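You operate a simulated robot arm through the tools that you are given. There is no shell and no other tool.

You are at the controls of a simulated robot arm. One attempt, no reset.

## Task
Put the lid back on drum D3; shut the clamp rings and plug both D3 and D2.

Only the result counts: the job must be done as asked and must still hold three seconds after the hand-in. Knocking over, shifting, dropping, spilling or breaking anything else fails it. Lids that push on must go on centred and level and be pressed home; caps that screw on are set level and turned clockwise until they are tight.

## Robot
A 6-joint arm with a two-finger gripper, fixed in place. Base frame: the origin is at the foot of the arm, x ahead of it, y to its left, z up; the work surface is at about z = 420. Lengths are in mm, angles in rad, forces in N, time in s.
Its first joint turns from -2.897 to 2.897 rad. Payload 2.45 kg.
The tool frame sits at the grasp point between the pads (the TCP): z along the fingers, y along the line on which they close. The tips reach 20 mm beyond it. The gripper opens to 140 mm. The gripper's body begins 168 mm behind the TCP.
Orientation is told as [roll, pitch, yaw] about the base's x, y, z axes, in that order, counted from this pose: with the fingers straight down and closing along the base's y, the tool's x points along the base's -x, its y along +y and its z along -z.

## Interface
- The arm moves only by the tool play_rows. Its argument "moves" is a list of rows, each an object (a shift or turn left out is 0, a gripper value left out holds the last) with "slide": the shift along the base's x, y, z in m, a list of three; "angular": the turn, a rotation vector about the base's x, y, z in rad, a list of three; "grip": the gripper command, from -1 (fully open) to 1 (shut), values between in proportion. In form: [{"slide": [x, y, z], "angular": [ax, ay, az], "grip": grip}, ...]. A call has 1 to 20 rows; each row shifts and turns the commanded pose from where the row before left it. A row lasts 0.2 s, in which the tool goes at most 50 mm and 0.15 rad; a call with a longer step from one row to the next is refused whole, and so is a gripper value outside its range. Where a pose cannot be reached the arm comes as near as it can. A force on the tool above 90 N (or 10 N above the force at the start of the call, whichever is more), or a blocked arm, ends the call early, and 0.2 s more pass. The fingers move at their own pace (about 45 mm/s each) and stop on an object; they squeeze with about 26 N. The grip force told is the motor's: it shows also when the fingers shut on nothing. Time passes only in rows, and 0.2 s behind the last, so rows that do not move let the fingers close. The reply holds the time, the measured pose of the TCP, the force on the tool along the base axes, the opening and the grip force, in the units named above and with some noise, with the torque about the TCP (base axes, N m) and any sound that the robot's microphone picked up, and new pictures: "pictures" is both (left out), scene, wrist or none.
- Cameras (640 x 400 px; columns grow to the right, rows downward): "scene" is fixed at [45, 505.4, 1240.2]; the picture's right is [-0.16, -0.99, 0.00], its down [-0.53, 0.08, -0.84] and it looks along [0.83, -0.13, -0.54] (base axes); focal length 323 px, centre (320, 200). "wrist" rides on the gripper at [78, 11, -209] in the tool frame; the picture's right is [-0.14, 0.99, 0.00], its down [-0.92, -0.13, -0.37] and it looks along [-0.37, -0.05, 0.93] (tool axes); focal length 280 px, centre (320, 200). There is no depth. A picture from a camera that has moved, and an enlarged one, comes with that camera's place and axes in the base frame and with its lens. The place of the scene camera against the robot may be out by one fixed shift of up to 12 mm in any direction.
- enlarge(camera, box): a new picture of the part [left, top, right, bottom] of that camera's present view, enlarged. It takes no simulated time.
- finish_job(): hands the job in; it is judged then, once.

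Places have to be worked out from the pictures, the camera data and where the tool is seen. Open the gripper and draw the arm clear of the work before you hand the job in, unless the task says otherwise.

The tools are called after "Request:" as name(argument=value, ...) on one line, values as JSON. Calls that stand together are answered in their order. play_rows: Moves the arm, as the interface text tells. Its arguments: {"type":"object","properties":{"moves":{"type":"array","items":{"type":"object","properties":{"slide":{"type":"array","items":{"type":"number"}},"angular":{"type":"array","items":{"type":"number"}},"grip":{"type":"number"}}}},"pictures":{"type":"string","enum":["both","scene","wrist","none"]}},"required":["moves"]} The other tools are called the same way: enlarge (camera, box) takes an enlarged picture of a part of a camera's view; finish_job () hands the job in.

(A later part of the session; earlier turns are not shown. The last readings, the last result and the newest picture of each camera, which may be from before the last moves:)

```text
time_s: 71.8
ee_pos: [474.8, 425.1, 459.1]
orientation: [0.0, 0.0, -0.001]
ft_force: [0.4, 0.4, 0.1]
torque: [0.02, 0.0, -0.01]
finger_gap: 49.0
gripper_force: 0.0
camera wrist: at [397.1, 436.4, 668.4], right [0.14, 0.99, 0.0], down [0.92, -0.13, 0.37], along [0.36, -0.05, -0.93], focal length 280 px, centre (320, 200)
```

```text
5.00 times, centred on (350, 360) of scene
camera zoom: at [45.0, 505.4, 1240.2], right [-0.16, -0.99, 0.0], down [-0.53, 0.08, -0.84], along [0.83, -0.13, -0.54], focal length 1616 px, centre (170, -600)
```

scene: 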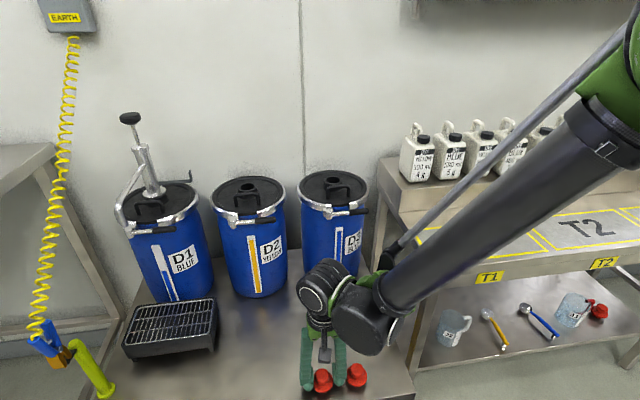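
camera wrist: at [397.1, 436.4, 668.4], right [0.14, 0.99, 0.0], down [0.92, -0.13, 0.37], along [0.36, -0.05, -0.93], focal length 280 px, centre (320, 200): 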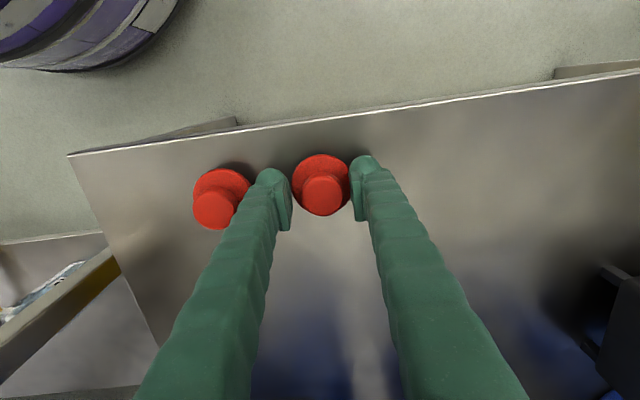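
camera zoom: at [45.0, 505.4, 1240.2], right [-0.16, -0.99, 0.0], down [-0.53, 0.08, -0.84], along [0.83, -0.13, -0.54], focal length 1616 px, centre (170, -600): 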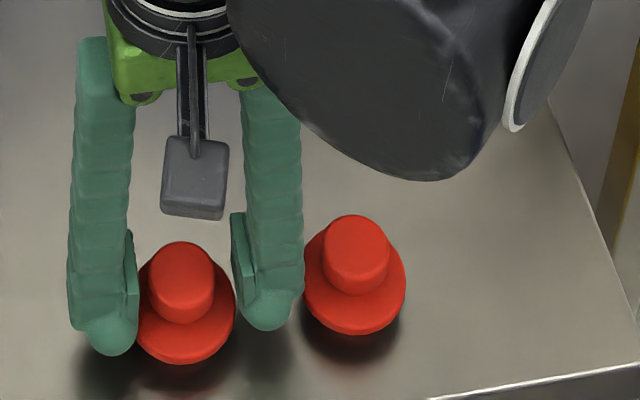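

The plug slid ~2 mm to +y but stands upright. I shift to it and close with the tips ~4 mm above the flange.

Request:
play_rows(moves=[{"slide": [0, 0.002, 0]}, {"slide": [0, 0, 0], "grip": 0.4}, {"slide": [0, 0, 0], "grip": 0.5}, {"slide": [0, 0, 0], "grip": 1}, {"slide": [0, 0, 0]}, {"slide": [0, 0, 0]}, {"slide": [0, 0, 0]}])

Request:
enlarge(camera="wrist", box=[220, 110, 420, 235])

Request:
enlarge(camera="scene", box=[290, 320, 410, 400])

```text
time_s: 73.4
ee_pos: [476.8, 426.5, 460.4]
orientation: [0.001, -0.002, 0.002]
ft_force: [1.5, 1.9, 41.3]
torque: [0.02, 0.05, 0.01]
finger_gap: 31.9
gripper_force: 25.9
camera wrist: at [397.2, 438.0, 669.5], right [0.14, 0.99, 0.0], down [0.92, -0.13, 0.37], along [0.37, -0.05, -0.93], focal length 280 px, centre (320, 200)
```

scene: 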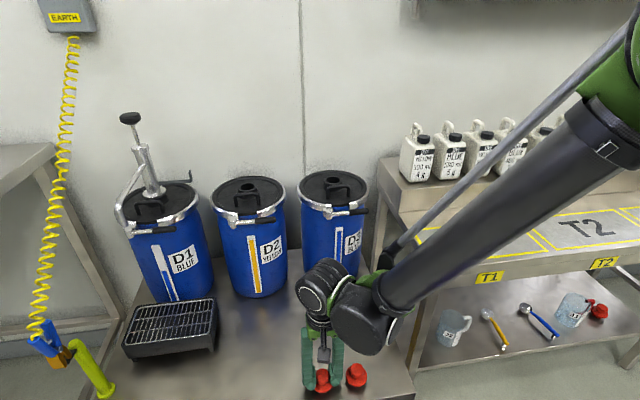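
wrist: 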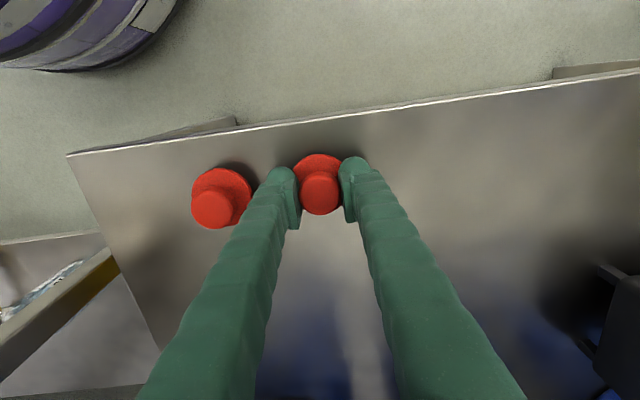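

```text
3.20 times, centred on (320, 172) of wrist
camera zoom: at [397.2, 438.0, 669.5], right [0.14, 0.99, 0.0], down [0.92, -0.13, 0.37], along [0.37, -0.05, -0.93], focal length 897 px, centre (320, 288)
```

zoom: 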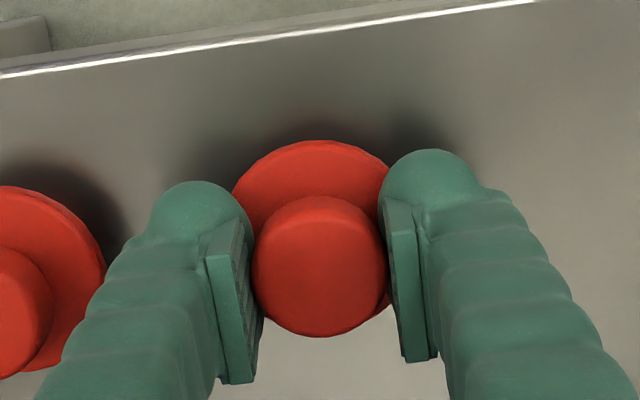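

```text
5.00 times, centred on (350, 360) of scene
camera zoom: at [45.0, 505.4, 1240.2], right [-0.16, -0.99, 0.0], down [-0.53, 0.08, -0.84], along [0.83, -0.13, -0.54], focal length 1616 px, centre (170, -600)
```

zoom: 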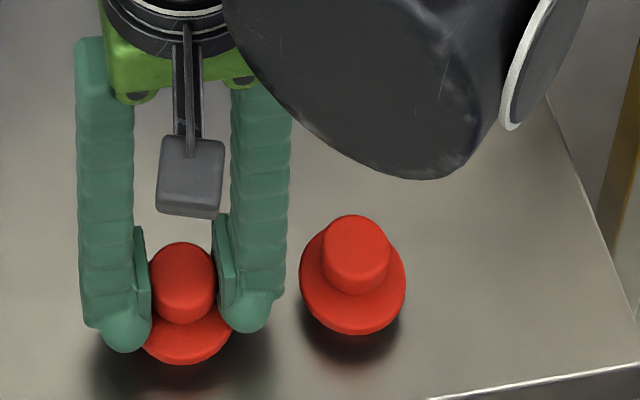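

The plug is gripped (31.9 mm) with the tips resting on its flange. I lift it and check that it hangs upright.

Request:
play_rows(moves=[{"slide": [0, 0, 0.003]}, {"slide": [0, 0, 0.007]}, {"slide": [0, 0, 0.015]}, {"slide": [0, 0, 0.03]}, {"slide": [0, 0, 0.045]}, {"slide": [0, 0, 0.045]}, {"slide": [0, 0, 0.045]}, {"slide": [0, 0, 0.03]}, {"slide": [0, 0, 0]}, {"slide": [0, 0, 0]}])

Request:
enlarge(camera="wrist", box=[220, 110, 420, 235])

Request:
enlarge(camera="scene", box=[290, 240, 370, 300])

```text
time_s: 75.6
ee_pos: [473.5, 428.4, 679.5]
orientation: [0.0, 0.001, -0.001]
ft_force: [-0.5, 0.6, -0.4]
torque: [-0.01, 0.0, -0.02]
finger_gap: 32.0
gripper_force: 26.3
camera wrist: at [395.7, 439.2, 888.4], right [0.14, 0.99, 0.0], down [0.92, -0.13, 0.37], along [0.36, -0.05, -0.93], focal length 280 px, centre (320, 200)
```

scene: 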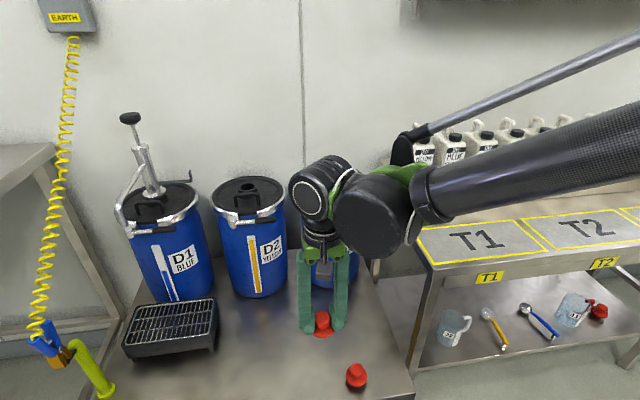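
wrist: 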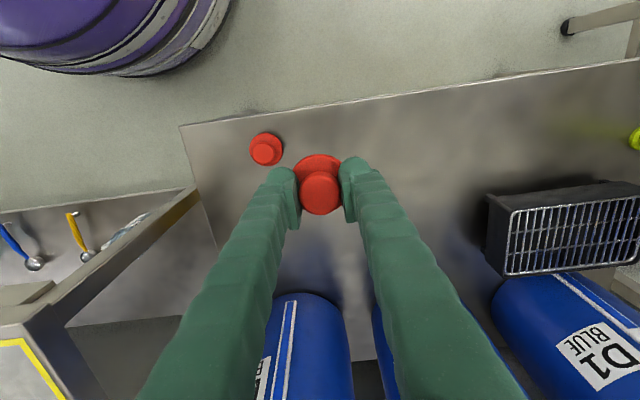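

```text
3.20 times, centred on (320, 172) of wrist
camera zoom: at [395.7, 439.2, 888.4], right [0.14, 0.99, 0.0], down [0.92, -0.13, 0.37], along [0.36, -0.05, -0.93], focal length 897 px, centre (320, 288)
```

zoom: 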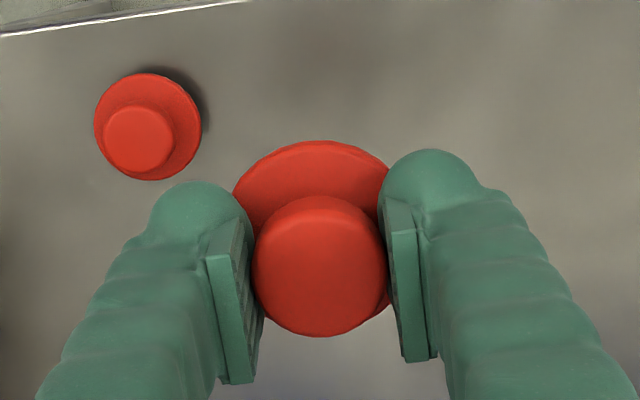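

```text
6.67 times, centred on (330, 270) of scene
camera zoom: at [45.0, 505.4, 1240.2], right [-0.16, -0.99, 0.0], down [-0.53, 0.08, -0.84], along [0.83, -0.13, -0.54], focal length 2154 px, centre (253, -267)
```

zoom: 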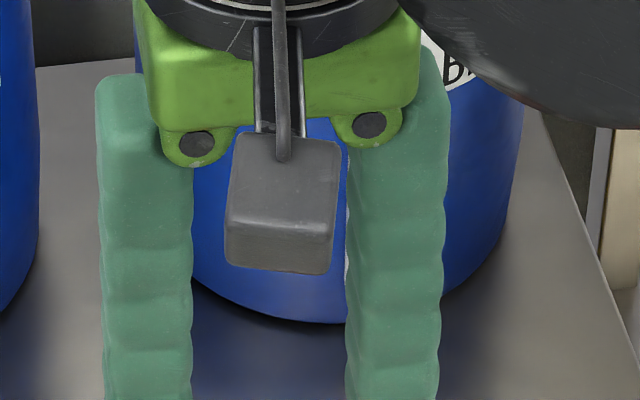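

The plug hangs upright, axis ~4 mm behind the TCP in x. I carry it up to a point between D2 and D3 where the camera can see both necks beside the fingers.

Request:
play_rows(moves=[{"slide": [0.01, 0, 0.03]}, {"slide": [0.02, 0.002, 0.04]}, {"slide": [0.025, 0.002, 0.04]}, {"slide": [0.03, 0.002, 0.038]}, {"slide": [0.03, 0.002, 0.037]}, {"slide": [0.035, 0.003, 0.035]}, {"slide": [0.045, 0.003, 0]}, {"slide": [0.045, 0.003, 0]}, {"slide": [0.045, 0.003, 0]}, {"slide": [0.045, 0.003, 0]}, {"slide": [0.035, 0.003, 0]}, {"slide": [0.02, 0.001, 0]}, {"slide": [0, 0, 0]}, {"slide": [0, 0, 0]}])

Request:
enlarge(camera="wrist", box=[100, 60, 260, 200])

Request:
enlarge(camera="wrist", box=[360, 60, 540, 210])

Request:
enlarge(camera="wrist", box=[220, 110, 420, 235])

```text
time_s: 78.6
ee_pos: [862.0, 456.0, 901.3]
orientation: [0.001, -0.001, -0.001]
ft_force: [0.2, 0.2, -0.6]
torque: [0.0, 0.02, -0.01]
finger_gap: 32.1
gripper_force: 26.0
camera wrist: at [783.7, 466.9, 1109.9], right [0.14, 0.99, 0.0], down [0.92, -0.13, 0.37], along [0.36, -0.05, -0.93], focal length 280 px, centre (320, 200)
```

scene: 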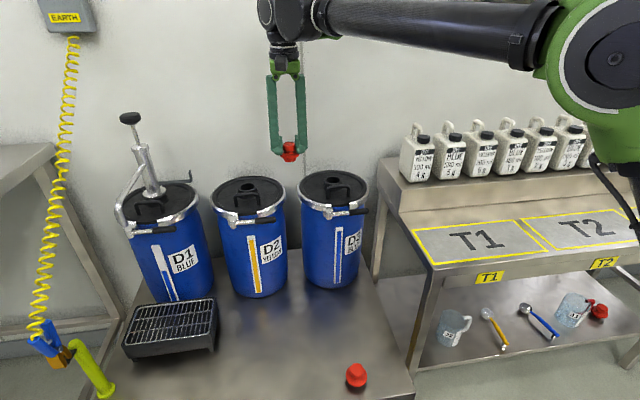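
wrist: 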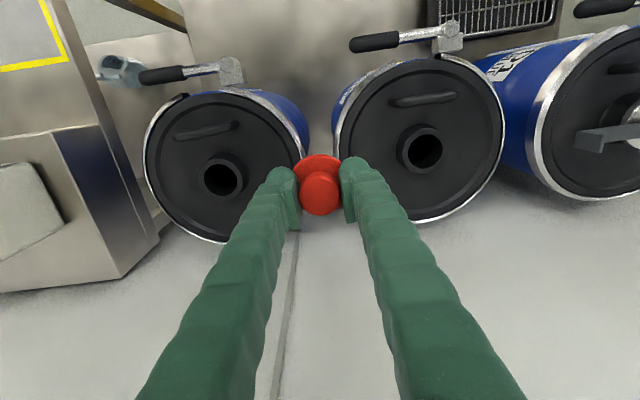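

```text
2.86 times, centred on (180, 130) of wrist
camera zoom: at [783.7, 466.9, 1109.9], right [0.14, 0.99, 0.0], down [0.92, -0.13, 0.37], along [0.36, -0.05, -0.93], focal length 801 px, centre (720, 400)
```

zoom: 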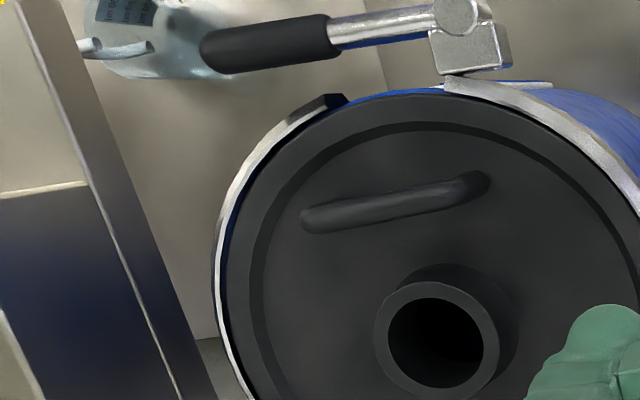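

```text
2.67 times, centred on (450, 135) of wrist
camera zoom: at [783.7, 466.9, 1109.9], right [0.14, 0.99, 0.0], down [0.92, -0.13, 0.37], along [0.36, -0.05, -0.93], focal length 748 px, centre (-27, 373)
```

zoom: 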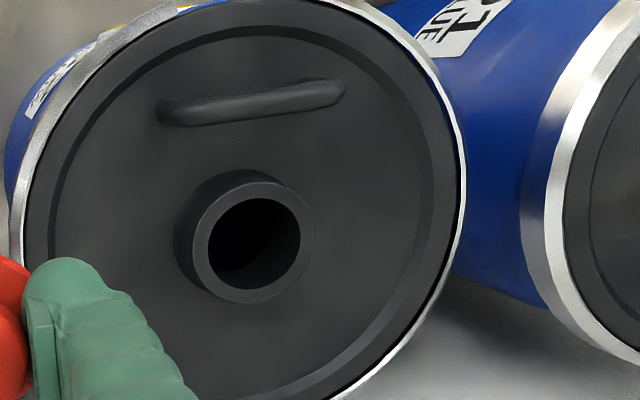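

```text
3.20 times, centred on (320, 172) of wrist
camera zoom: at [783.7, 466.9, 1109.9], right [0.14, 0.99, 0.0], down [0.92, -0.13, 0.37], along [0.36, -0.05, -0.93], focal length 897 px, centre (320, 288)
```

zoom: 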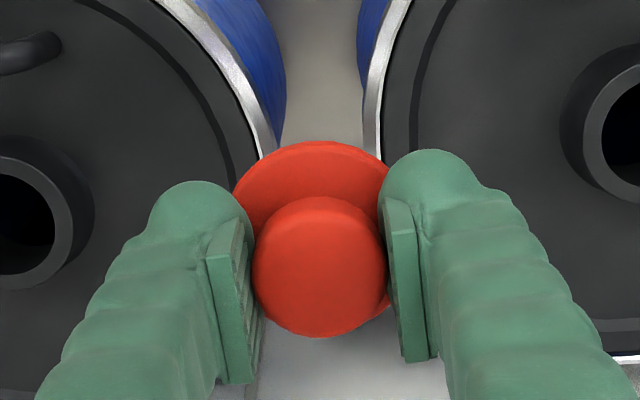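

D3's neck is at TCP + (9, -125), D2's at TCP + (8, +126). I zoom on the plug in the scene camera to see its stem and whether it is upright.

Request:
enlarge(camera="scene", box=[264, 130, 314, 170])

```text
10.00 times, centred on (289, 150) of scene
camera zoom: at [45.0, 505.4, 1240.2], right [-0.16, -0.99, 0.0], down [-0.53, 0.08, -0.84], along [0.83, -0.13, -0.54], focal length 3232 px, centre (630, 700)
```

zoom: 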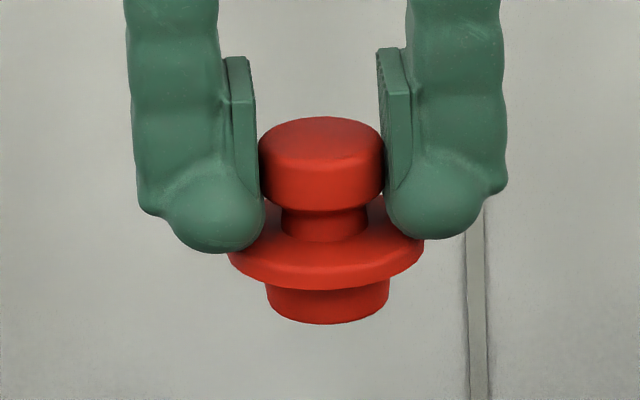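

The plug has a short ~32 mm stem under its flange, fitting easily into the ~42 mm neck hole. I move over D3's neck and lower to just above it.

Request:
play_rows(moves=[{"slide": [0.001, -0.015, 0]}, {"slide": [0.002, -0.03, 0]}, {"slide": [0.003, -0.035, 0]}, {"slide": [0.003, -0.03, 0]}, {"slide": [0.002, -0.0153, 0]}, {"slide": [0, 0, 0]}, {"slide": [0, 0, -0.03]}, {"slide": [0, 0, -0.03]}, {"slide": [0, 0, -0.013]}, {"slide": [0, 0, 0]}, {"slide": [0, 0, 0]}])

Request:
enlarge(camera="scene", box=[305, 145, 365, 195])

Request:
enlarge(camera="wrist", box=[220, 110, 420, 235])

```text
time_s: 81.0
ee_pos: [874.2, 328.5, 826.2]
orientation: [0.0, 0.0, -0.001]
ft_force: [0.1, 0.7, -0.3]
torque: [-0.03, 0.0, 0.03]
finger_gap: 32.0
gripper_force: 25.6
camera wrist: at [795.4, 340.5, 1035.2], right [0.14, 0.99, 0.0], down [0.92, -0.13, 0.37], along [0.36, -0.05, -0.93], focal length 280 px, centre (320, 200)
```

scene: 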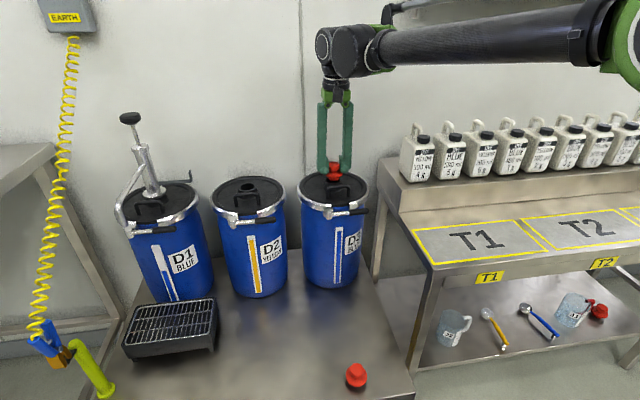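
wrist: 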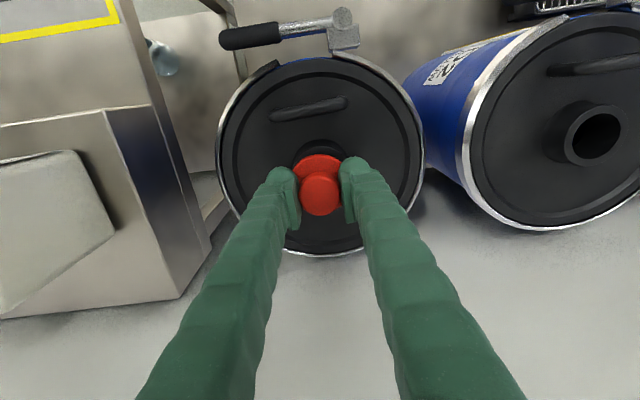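

```text
8.00 times, centred on (335, 170) of scene
camera zoom: at [45.0, 505.4, 1240.2], right [-0.16, -0.99, 0.0], down [-0.53, 0.08, -0.84], along [0.83, -0.13, -0.54], focal length 2585 px, centre (200, 440)
```

zoom: 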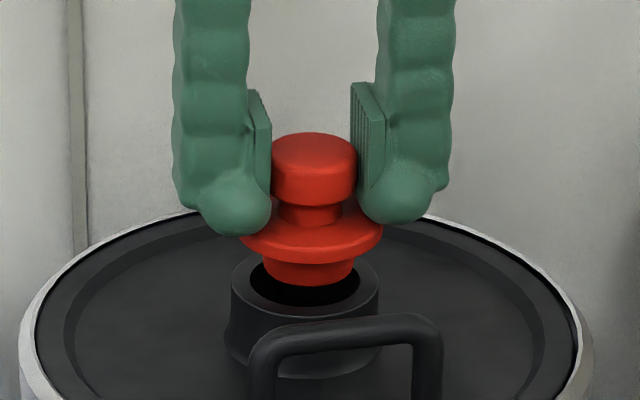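

```text
3.20 times, centred on (320, 172) of wrist
camera zoom: at [795.4, 340.5, 1035.2], right [0.14, 0.99, 0.0], down [0.92, -0.13, 0.37], along [0.36, -0.05, -0.93], focal length 897 px, centre (320, 288)
```

zoom: 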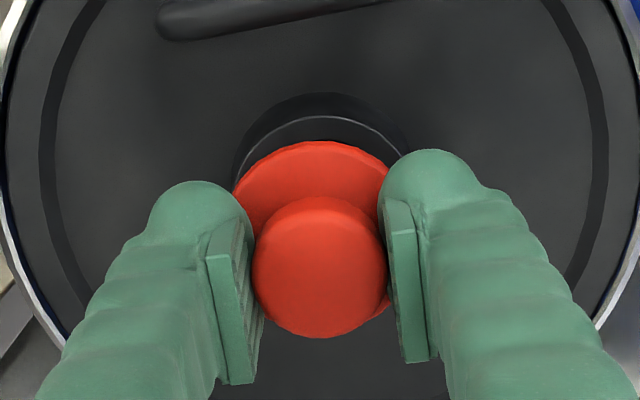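

The plug is about 2 mm to -y of the neck in the scene view and aligned in x. I correct +2 mm in y and lower gently until it seats.

Request:
play_rows(moves=[{"slide": [0, 0.002, 0]}, {"slide": [0, 0, -0.006]}, {"slide": [0, 0, -0.006]}, {"slide": [0, 0, -0.004]}, {"slide": [0, 0, -0.002]}, {"slide": [0, 0, 0]}])

Request:
enlarge(camera="scene", box=[305, 145, 365, 195])

```text
time_s: 82.4
ee_pos: [873.5, 332.1, 809.4]
orientation: [0.001, 0.0, 0.0]
ft_force: [0.0, -0.4, -0.5]
torque: [0.06, 0.01, 0.03]
finger_gap: 31.9
gripper_force: 26.5
camera wrist: at [794.6, 342.4, 1017.4], right [0.14, 0.99, 0.0], down [0.92, -0.13, 0.37], along [0.36, -0.05, -0.93], focal length 280 px, centre (320, 200)
```

scene: 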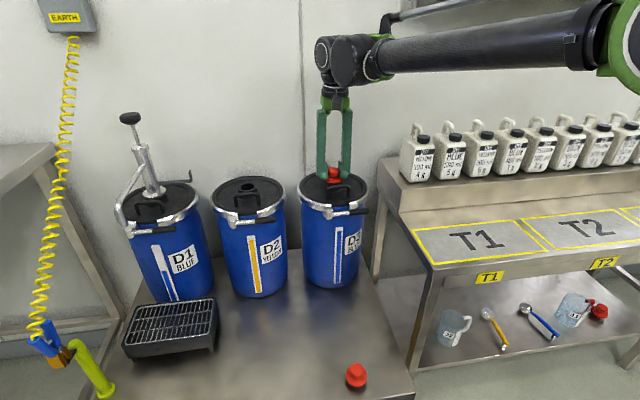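
wrist: 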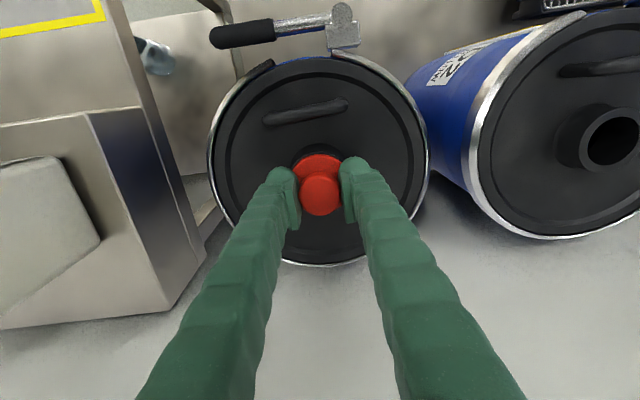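

```text
8.00 times, centred on (335, 170) of scene
camera zoom: at [45.0, 505.4, 1240.2], right [-0.16, -0.99, 0.0], down [-0.53, 0.08, -0.84], along [0.83, -0.13, -0.54], focal length 2585 px, centre (200, 440)
```

zoom: 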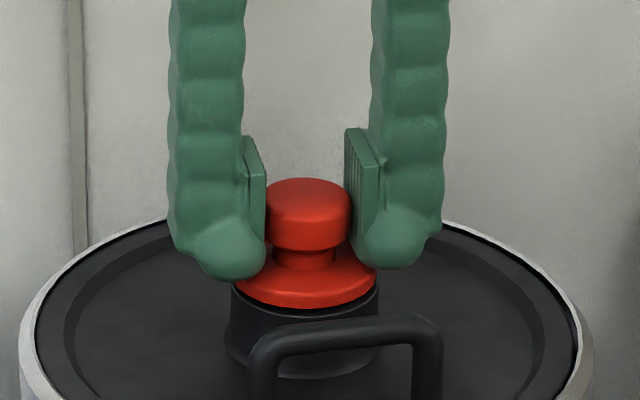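

The stem is inside the hole and the flange is concentric. I lower on until the force rises.

Request:
play_rows(moves=[{"slide": [0, 0, -0.002]}, {"slide": [0, 0, -0.002]}, {"slide": [0, 0, -0.001]}, {"slide": [0, 0, 0]}])

Request:
enlarge(camera="scene", box=[305, 145, 365, 195])

```text
time_s: 83.4
ee_pos: [871.9, 330.4, 806.1]
orientation: [0.003, -0.001, -0.002]
ft_force: [23.6, 7.5, 63.0]
torque: [0.16, -0.32, -0.04]
finger_gap: 31.9
gripper_force: 25.6
camera wrist: at [793.1, 341.9, 1014.5], right [0.14, 0.99, 0.0], down [0.92, -0.13, 0.37], along [0.37, -0.05, -0.93], focal length 280 px, centre (320, 200)
```

scene: 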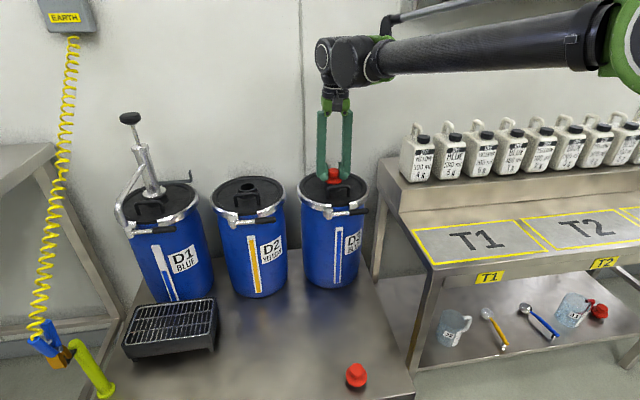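
wrist: 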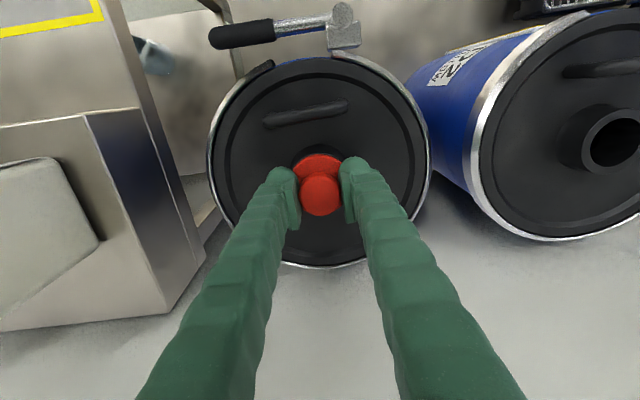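

```text
8.00 times, centred on (335, 170) of scene
camera zoom: at [45.0, 505.4, 1240.2], right [-0.16, -0.99, 0.0], down [-0.53, 0.08, -0.84], along [0.83, -0.13, -0.54], focal length 2585 px, centre (200, 440)
```

zoom: 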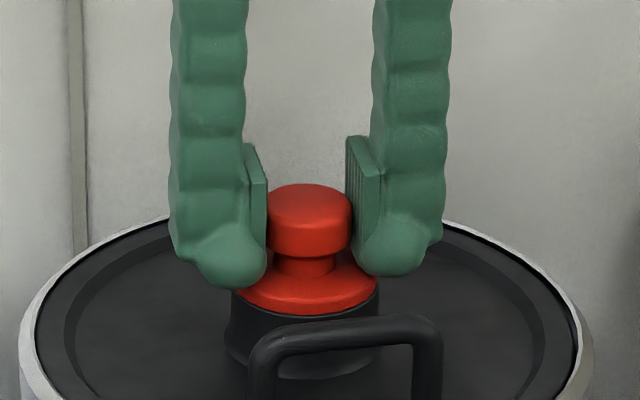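

63 N with the flange down on the neck. I press slightly further to be sure it is home, listening for a click.

Request:
play_rows(moves=[{"slide": [0.0005, 0, -0.0007]}, {"slide": [0, 0, 0]}, {"slide": [0, 0, 0]}], pictures="none")

Request:
enlarge(camera="scene", box=[315, 165, 355, 195])

```text
time_s: 84.2
ee_pos: [871.5, 329.7, 806.0]
orientation: [0.001, -0.002, 0.0]
ft_force: [0.4, 2.2, 34.2]
torque: [-0.12, 0.08, 0.01]
finger_gap: 31.8
gripper_force: 26.4
stopped in row 3: the force on the tool passed its limit at 90 N (the readings are from after the stop); the commanded pose is now the measured one
```

```text
13.33 times, centred on (335, 180) of scene
camera zoom: at [45.0, 505.4, 1240.2], right [-0.16, -0.99, 0.0], down [-0.53, 0.08, -0.84], along [0.83, -0.13, -0.54], focal length 4309 px, centre (120, 467)
```

zoom: 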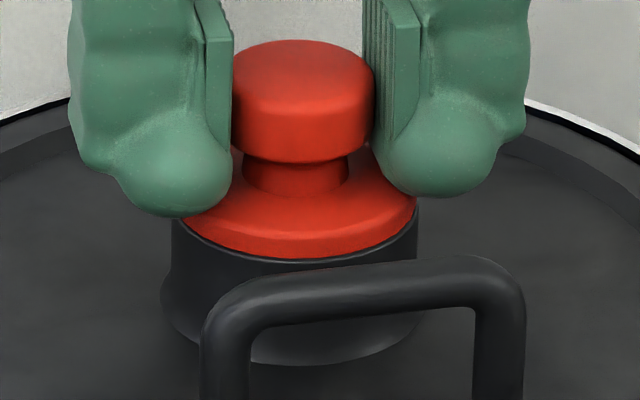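

The plug's flange sits flush on the neck after ~90 N, and it went in fully without turning, so it is a push plug. I release and rise.

Request:
play_rows(moves=[{"slide": [0, 0, 0.001]}, {"slide": [0, 0, 0], "grip": 0.4}, {"slide": [0, 0, 0], "grip": 0.3}, {"slide": [0, 0, 0]}, {"slide": [0, 0, 0.02]}, {"slide": [0, 0, 0.04]}, {"slide": [0, 0, 0.04]}, {"slide": [-0.045, 0, 0]}, {"slide": [-0.045, 0, 0]}, {"slide": [-0.045, 0, 0]}, {"slide": [0, 0, 0]}, {"slide": [0, 0, 0]}])

Request:
enlarge(camera="scene", box=[290, 155, 380, 225])

```text
time_s: 86.8
ee_pos: [737.3, 329.1, 902.1]
orientation: [0.0, 0.0, 0.0]
ft_force: [-0.2, -0.1, 0.1]
torque: [-0.02, 0.0, -0.02]
finger_gap: 49.0
gripper_force: 0.0
camera wrist: at [658.3, 339.9, 1111.4], right [0.14, 0.99, 0.0], down [0.92, -0.13, 0.37], along [0.37, -0.05, -0.93], focal length 280 px, centre (320, 200)
```

scene: 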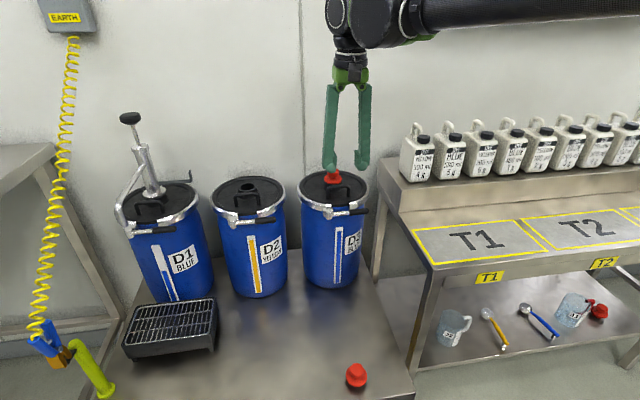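
wrist: 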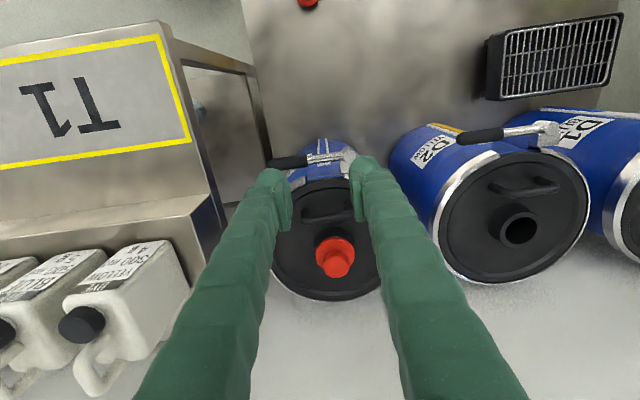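

```text
5.71 times, centred on (335, 190) of scene
camera zoom: at [45.0, 505.4, 1240.2], right [-0.16, -0.99, 0.0], down [-0.53, 0.08, -0.84], along [0.83, -0.13, -0.54], focal length 1847 px, centre (234, 257)
```

zoom: 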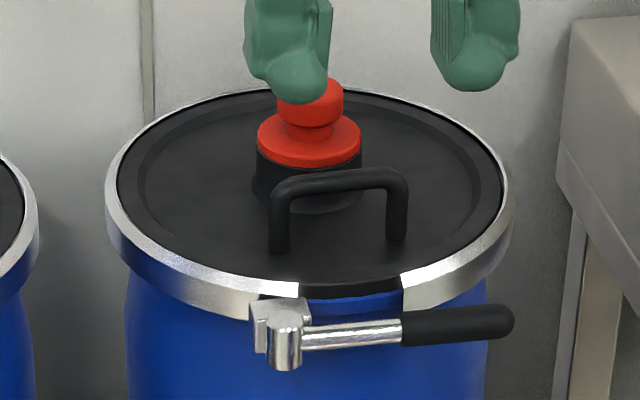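

D3 is plugged and clamped. I go for plug A at about (475, 339).

Request:
play_rows(moves=[{"slide": [-0.045, 0, 0]}, {"slide": [-0.045, 0.002, 0]}, {"slide": [-0.045, 0.002, 0]}, {"slide": [-0.045, 0.002, 0]}, {"slide": [-0.045, 0.002, 0]}, {"slide": [-0.036, 0.002, -0.03]}, {"slide": [0, 0, -0.048]}, {"slide": [0, 0, -0.048]}, {"slide": [0, 0, -0.048]}, {"slide": [0, 0, -0.048]}, {"slide": [0, 0, -0.048]}, {"slide": [0, 0, -0.048]}, {"slide": [0, 0, -0.048]}, {"slide": [0, 0, -0.025]}, {"slide": [0, 0, 0]}, {"slide": [0, 0, 0]}])

Request:
enlarge(camera="wrist", box=[220, 110, 420, 235])

Request:
enlarge(camera="scene", box=[290, 320, 410, 400])

```text
time_s: 90.2
ee_pos: [476.0, 340.6, 515.4]
orientation: [-0.001, 0.0, -0.001]
ft_force: [-0.1, -0.1, 0.2]
torque: [0.01, -0.01, 0.01]
finger_gap: 49.1
gripper_force: 0.0
camera wrist: at [397.5, 350.9, 722.0], right [0.14, 0.99, 0.0], down [0.92, -0.13, 0.37], along [0.37, -0.05, -0.93], focal length 280 px, centre (320, 200)
```

scene: 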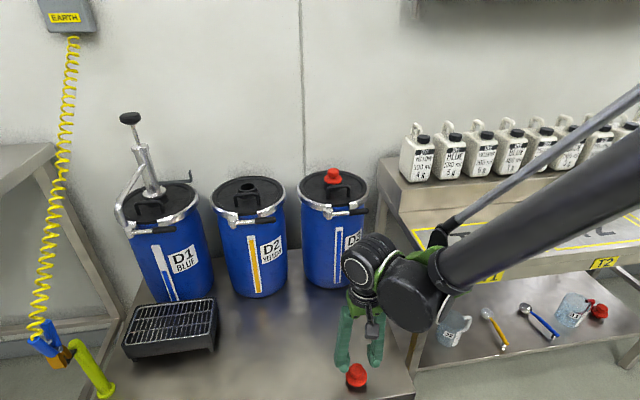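
wrist: 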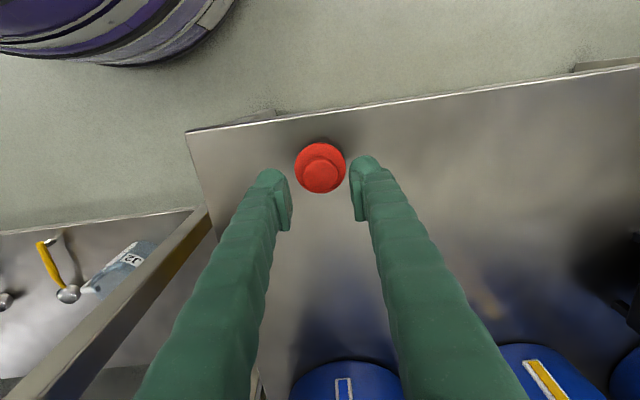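

```text
3.20 times, centred on (320, 172) of wrist
camera zoom: at [397.5, 350.9, 722.0], right [0.14, 0.99, 0.0], down [0.92, -0.13, 0.37], along [0.37, -0.05, -0.93], focal length 897 px, centre (320, 288)
```

zoom: 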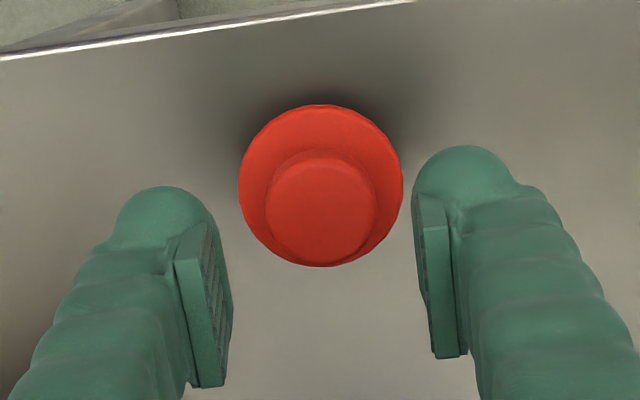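

```text
5.00 times, centred on (350, 360) of scene
camera zoom: at [45.0, 505.4, 1240.2], right [-0.16, -0.99, 0.0], down [-0.53, 0.08, -0.84], along [0.83, -0.13, -0.54], focal length 1616 px, centre (170, -600)
```

zoom: 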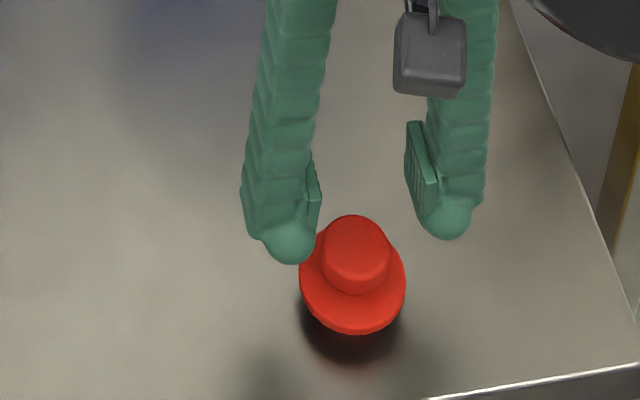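

Plug A is centred. I descend to z ≈ 463 (a little higher than last time) and close.

Request:
play_rows(moves=[{"slide": [-0.0005, 0, -0.025]}, {"slide": [0, 0, -0.018]}, {"slide": [0, 0, -0.009]}, {"slide": [0, 0, 0]}, {"slide": [0, 0, 0], "grip": 0.4}, {"slide": [0, 0, 0], "grip": 0.5}, {"slide": [0, 0, 0], "grip": 1}, {"slide": [0, 0, 0]}, {"slide": [0, 0, 0]}, {"slide": [0, 0, 0]}])

Request:
enlarge(camera="wrist", box=[220, 110, 420, 235])

Request:
enlarge(camera="scene", box=[290, 320, 410, 400])

```text
time_s: 92.5
ee_pos: [475.3, 340.3, 461.2]
orientation: [0.001, 0.001, -0.001]
ft_force: [-1.4, -0.6, 7.7]
torque: [0.0, 0.01, -0.02]
finger_gap: 32.2
gripper_force: 25.9
camera wrist: at [396.9, 351.4, 670.1], right [0.14, 0.99, 0.0], down [0.92, -0.13, 0.37], along [0.37, -0.05, -0.93], focal length 280 px, centre (320, 200)
```

scene: 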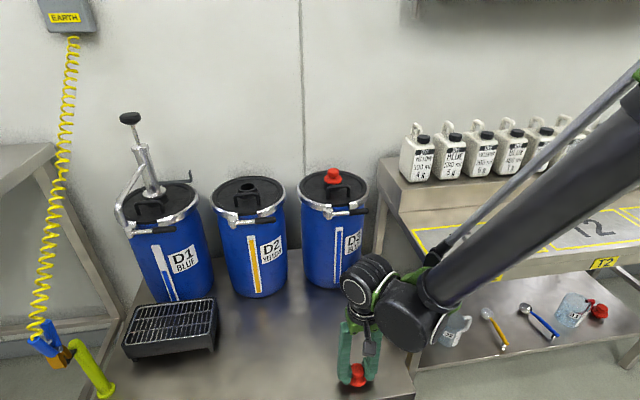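
wrist: 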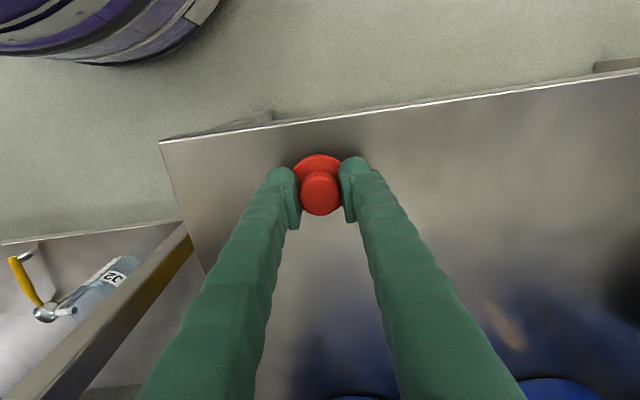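

```text
3.20 times, centred on (320, 172) of wrist
camera zoom: at [396.9, 351.4, 670.1], right [0.14, 0.99, 0.0], down [0.92, -0.13, 0.37], along [0.37, -0.05, -0.93], focal length 897 px, centre (320, 288)
```

zoom: 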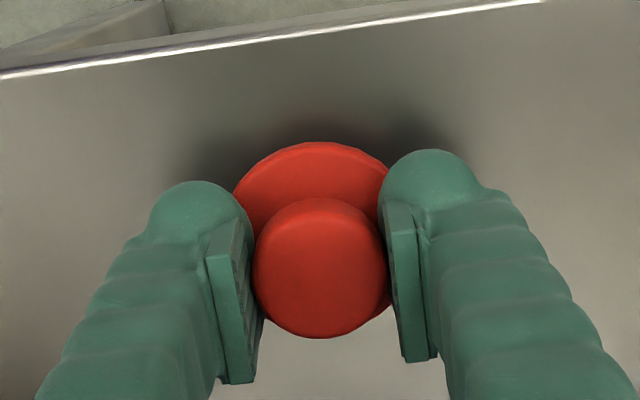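

```text
5.00 times, centred on (350, 360) of scene
camera zoom: at [45.0, 505.4, 1240.2], right [-0.16, -0.99, 0.0], down [-0.53, 0.08, -0.84], along [0.83, -0.13, -0.54], focal length 1616 px, centre (170, -600)
```

zoom: 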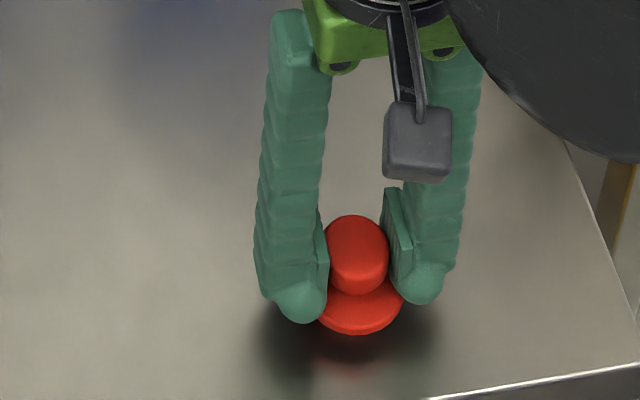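

Plug A is held just as B was. I lift it and carry it to a hover above D2's neck (target about (872.5, 581)).

Request:
play_rows(moves=[{"slide": [0, 0, 0.003]}, {"slide": [0, 0, 0.01]}, {"slide": [0, 0, 0.027]}, {"slide": [0, 0, 0.045]}, {"slide": [0, 0, 0.045]}, {"slide": [0, 0, 0.045]}, {"slide": [0, 0, 0.045]}, {"slide": [0.01, 0.006, 0.045]}, {"slide": [0.015, 0.009, 0.045]}, {"slide": [0.02, 0.012, 0.043]}, {"slide": [0.025, 0.015, 0.038]}, {"slide": [0.03, 0.018, 0.033]}, {"slide": [0.035, 0.021, 0.026]}, {"slide": [0.041, 0.025, 0]}, {"slide": [0.041, 0.025, 0]}, {"slide": [0.041, 0.025, 0]}, {"slide": [0.041, 0.025, 0]}, {"slide": [0.041, 0.025, 0]}, {"slide": [0.035, 0.021, 0]}, {"slide": [0.0175, 0.011, 0]}], pictures="scene")

Request:
play_rows(moves=[{"slide": [0, 0, 0]}, {"slide": [0, 0, 0]}])

Request:
enlarge(camera="scene", box=[210, 130, 290, 200])

Request:
enlarge(camera="wrist", box=[220, 90, 420, 215])

```text
time_s: 96.7
ee_pos: [872.1, 581.4, 911.5]
orientation: [0.0, 0.0, -0.004]
ft_force: [-0.3, 0.6, 0.3]
torque: [0.06, -0.04, 0.01]
finger_gap: 31.9
gripper_force: 26.1
```

scene: 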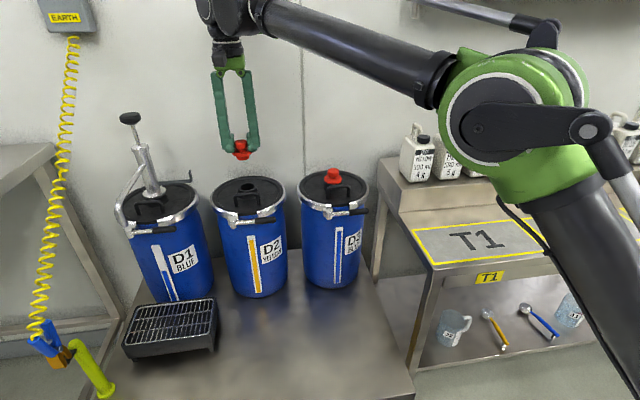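

```text
time_s: 97.2
ee_pos: [871.9, 580.9, 910.8]
orientation: [0.001, -0.001, -0.001]
ft_force: [0.5, -0.5, -1.0]
torque: [0.01, -0.03, -0.03]
finger_gap: 32.1
gripper_force: 26.4
camera wrist: at [792.4, 592.3, 1119.9], right [0.14, 0.99, 0.0], down [0.92, -0.13, 0.37], along [0.37, -0.05, -0.93], focal length 280 px, centre (320, 200)
```

scene: 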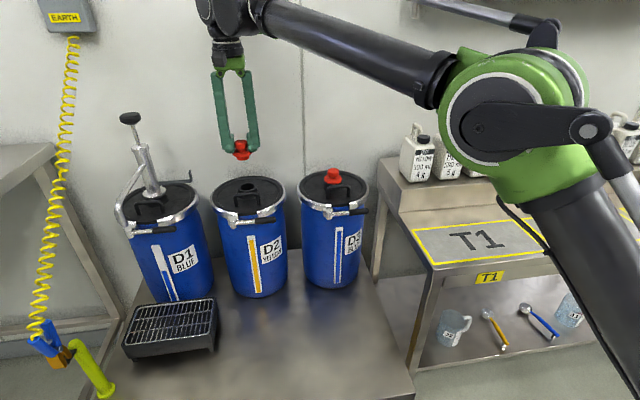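
wrist: 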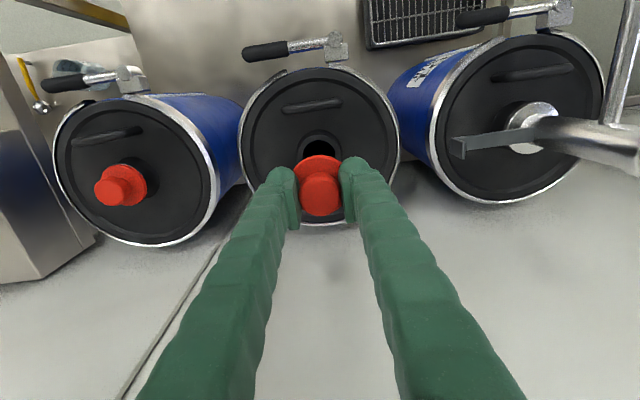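

```text
5.71 times, centred on (250, 165) of scene
camera zoom: at [45.0, 505.4, 1240.2], right [-0.16, -0.99, 0.0], down [-0.53, 0.08, -0.84], along [0.83, -0.13, -0.54], focal length 1847 px, centre (720, 400)
```

zoom: 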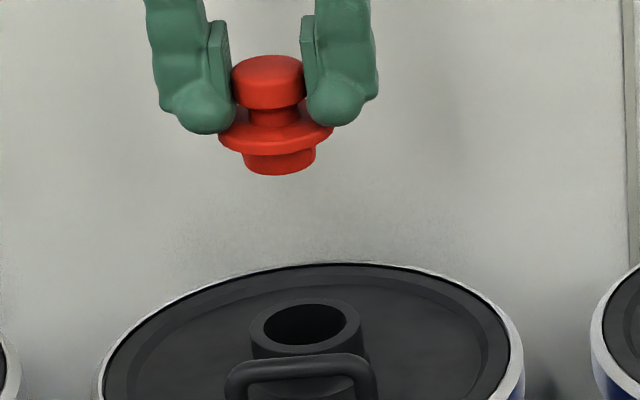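

```text
3.20 times, centred on (320, 152) of wrist
camera zoom: at [792.4, 592.3, 1119.9], right [0.14, 0.99, 0.0], down [0.92, -0.13, 0.37], along [0.37, -0.05, -0.93], focal length 897 px, centre (320, 352)
```

zoom: 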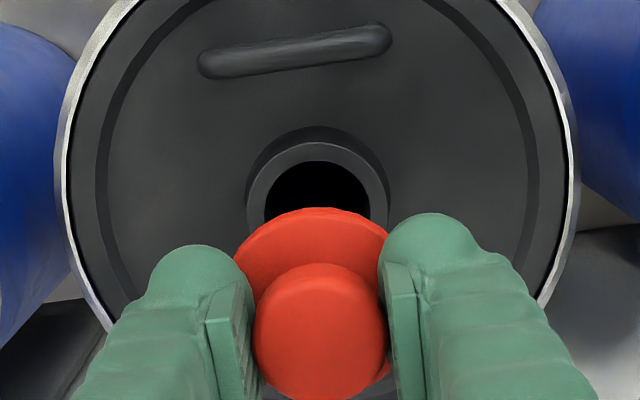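

The plug is nearly above D2's neck (≈1.3 mm short in x). I correct that and lower to ~15 mm above the seat for the scene check.

Request:
play_rows(moves=[{"slide": [0.0013, 0, -0.015]}, {"slide": [0, 0, -0.03]}, {"slide": [0, 0, -0.025]}, {"slide": [0, 0, -0.013]}, {"slide": [0, 0, 0]}, {"slide": [0, 0, 0]}])

Request:
enlarge(camera="scene", box=[220, 150, 280, 200])

Request:
enlarge(camera="wrist", box=[220, 110, 420, 235])

```text
time_s: 98.7
ee_pos: [869.7, 579.5, 830.1]
orientation: [0.001, -0.001, 0.001]
ft_force: [-0.5, -0.9, -0.5]
torque: [0.0, 0.03, -0.04]
finger_gap: 31.8
gripper_force: 26.4
camera wrist: at [792.0, 590.7, 1038.2], right [0.14, 0.99, 0.0], down [0.92, -0.13, 0.37], along [0.37, -0.05, -0.93], focal length 280 px, centre (320, 200)
```

scene: 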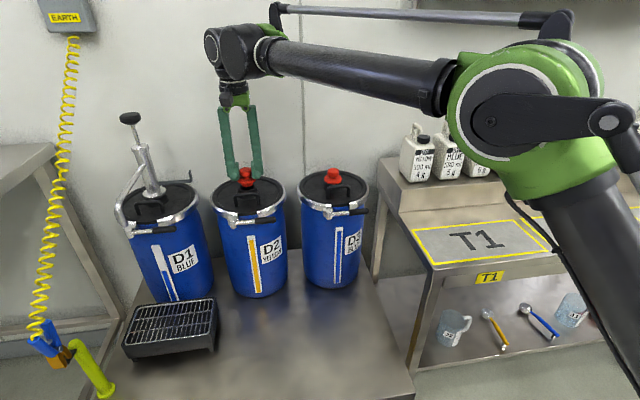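
wrist: 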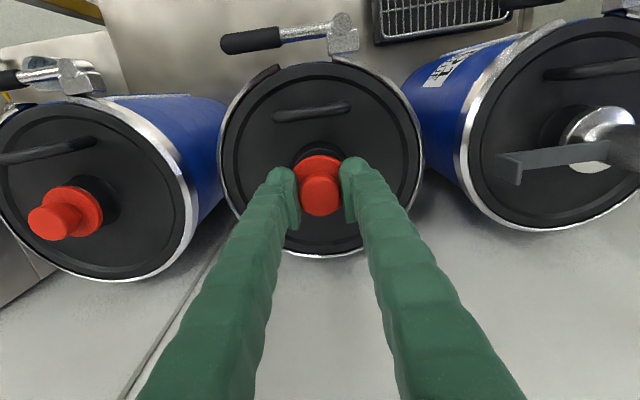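

```text
8.00 times, centred on (250, 175) of scene
camera zoom: at [45.0, 505.4, 1240.2], right [-0.16, -0.99, 0.0], down [-0.53, 0.08, -0.84], along [0.83, -0.13, -0.54], focal length 2585 px, centre (880, 400)
```

zoom: 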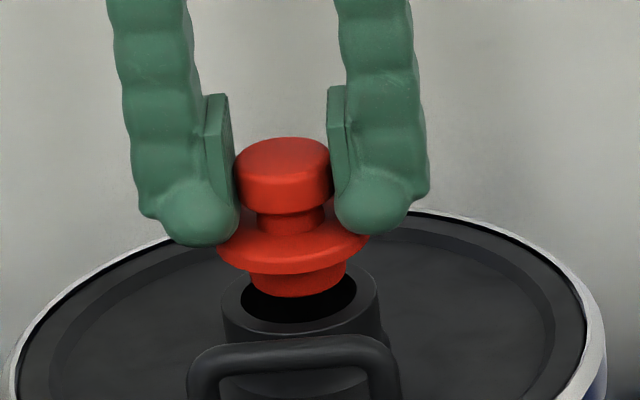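

```text
3.20 times, centred on (320, 172) of wrist
camera zoom: at [792.0, 590.7, 1038.2], right [0.14, 0.99, 0.0], down [0.92, -0.13, 0.37], along [0.37, -0.05, -0.93], focal length 897 px, centre (320, 288)
```

zoom: 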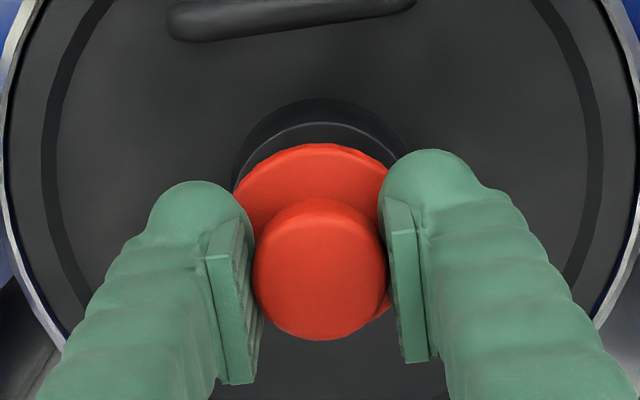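

The plug needs about +1 mm in y and +1.8 mm in x. I correct, then lower into the neck.

Request:
play_rows(moves=[{"slide": [0.0018, 0.001, 0]}, {"slide": [0, 0, -0.006]}, {"slide": [0, 0, -0.006]}, {"slide": [0, 0, -0.006]}, {"slide": [0, 0, -0.002]}, {"slide": [0, 0, 0]}])

Request:
enlarge(camera="scene", box=[220, 150, 280, 200])

Request:
enlarge(camera="wrist", box=[220, 110, 420, 235])

```text
time_s: 100.0
ee_pos: [872.4, 580.3, 808.6]
orientation: [0.0, -0.001, 0.001]
ft_force: [0.8, -0.1, -1.3]
torque: [0.0, -0.03, 0.02]
finger_gap: 32.1
gripper_force: 25.5
camera wrist: at [793.4, 591.5, 1017.3], right [0.14, 0.99, 0.0], down [0.92, -0.13, 0.37], along [0.37, -0.05, -0.93], focal length 280 px, centre (320, 200)
```

scene: 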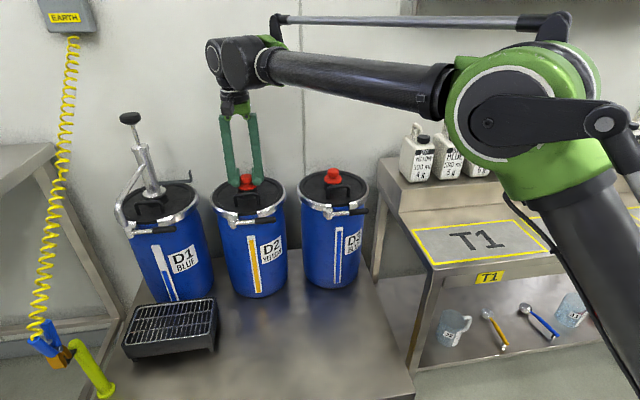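
wrist: 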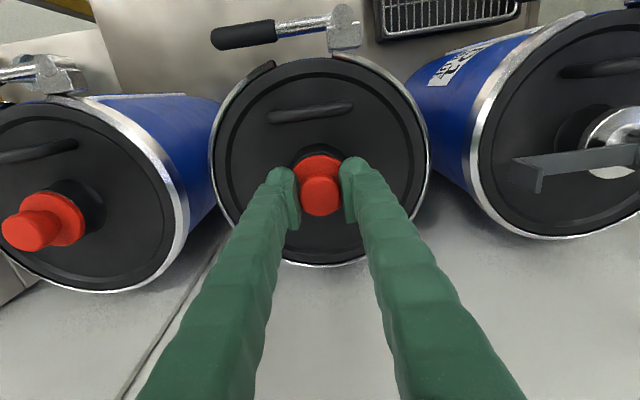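

```text
8.00 times, centred on (250, 175) of scene
camera zoom: at [45.0, 505.4, 1240.2], right [-0.16, -0.99, 0.0], down [-0.53, 0.08, -0.84], along [0.83, -0.13, -0.54], focal length 2585 px, centre (880, 400)
```

zoom: 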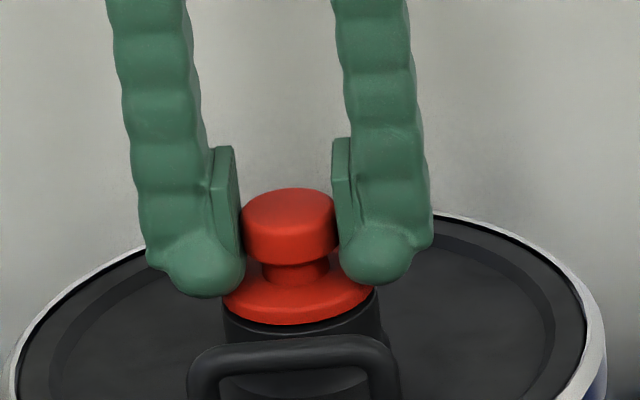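

```text
3.20 times, centred on (320, 172) of wrist
camera zoom: at [793.4, 591.5, 1017.3], right [0.14, 0.99, 0.0], down [0.92, -0.13, 0.37], along [0.37, -0.05, -0.93], focal length 897 px, centre (320, 288)
```

zoom: 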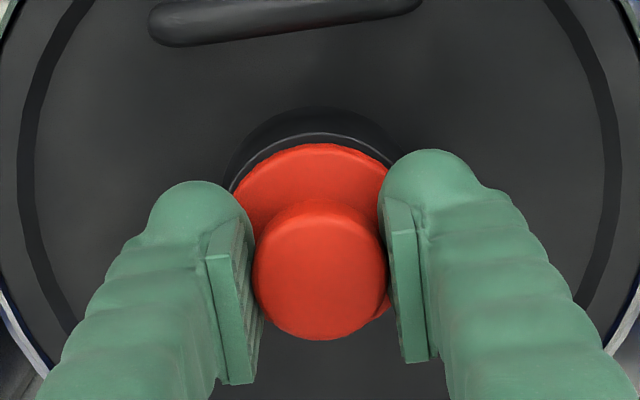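

The stem is in D2's neck without any force. I press it down onto its seat.

Request:
play_rows(moves=[{"slide": [0, 0, -0.002]}, {"slide": [0, 0, -0.002]}, {"slide": [0, 0, -0.001]}, {"slide": [0, 0, 0]}], pictures="none")

```text
time_s: 101.0
ee_pos: [870.8, 578.8, 806.2]
orientation: [0.002, -0.002, -0.001]
ft_force: [24.6, 15.1, 55.4]
torque: [0.27, -0.35, -0.04]
finger_gap: 32.2
gripper_force: 25.9
```

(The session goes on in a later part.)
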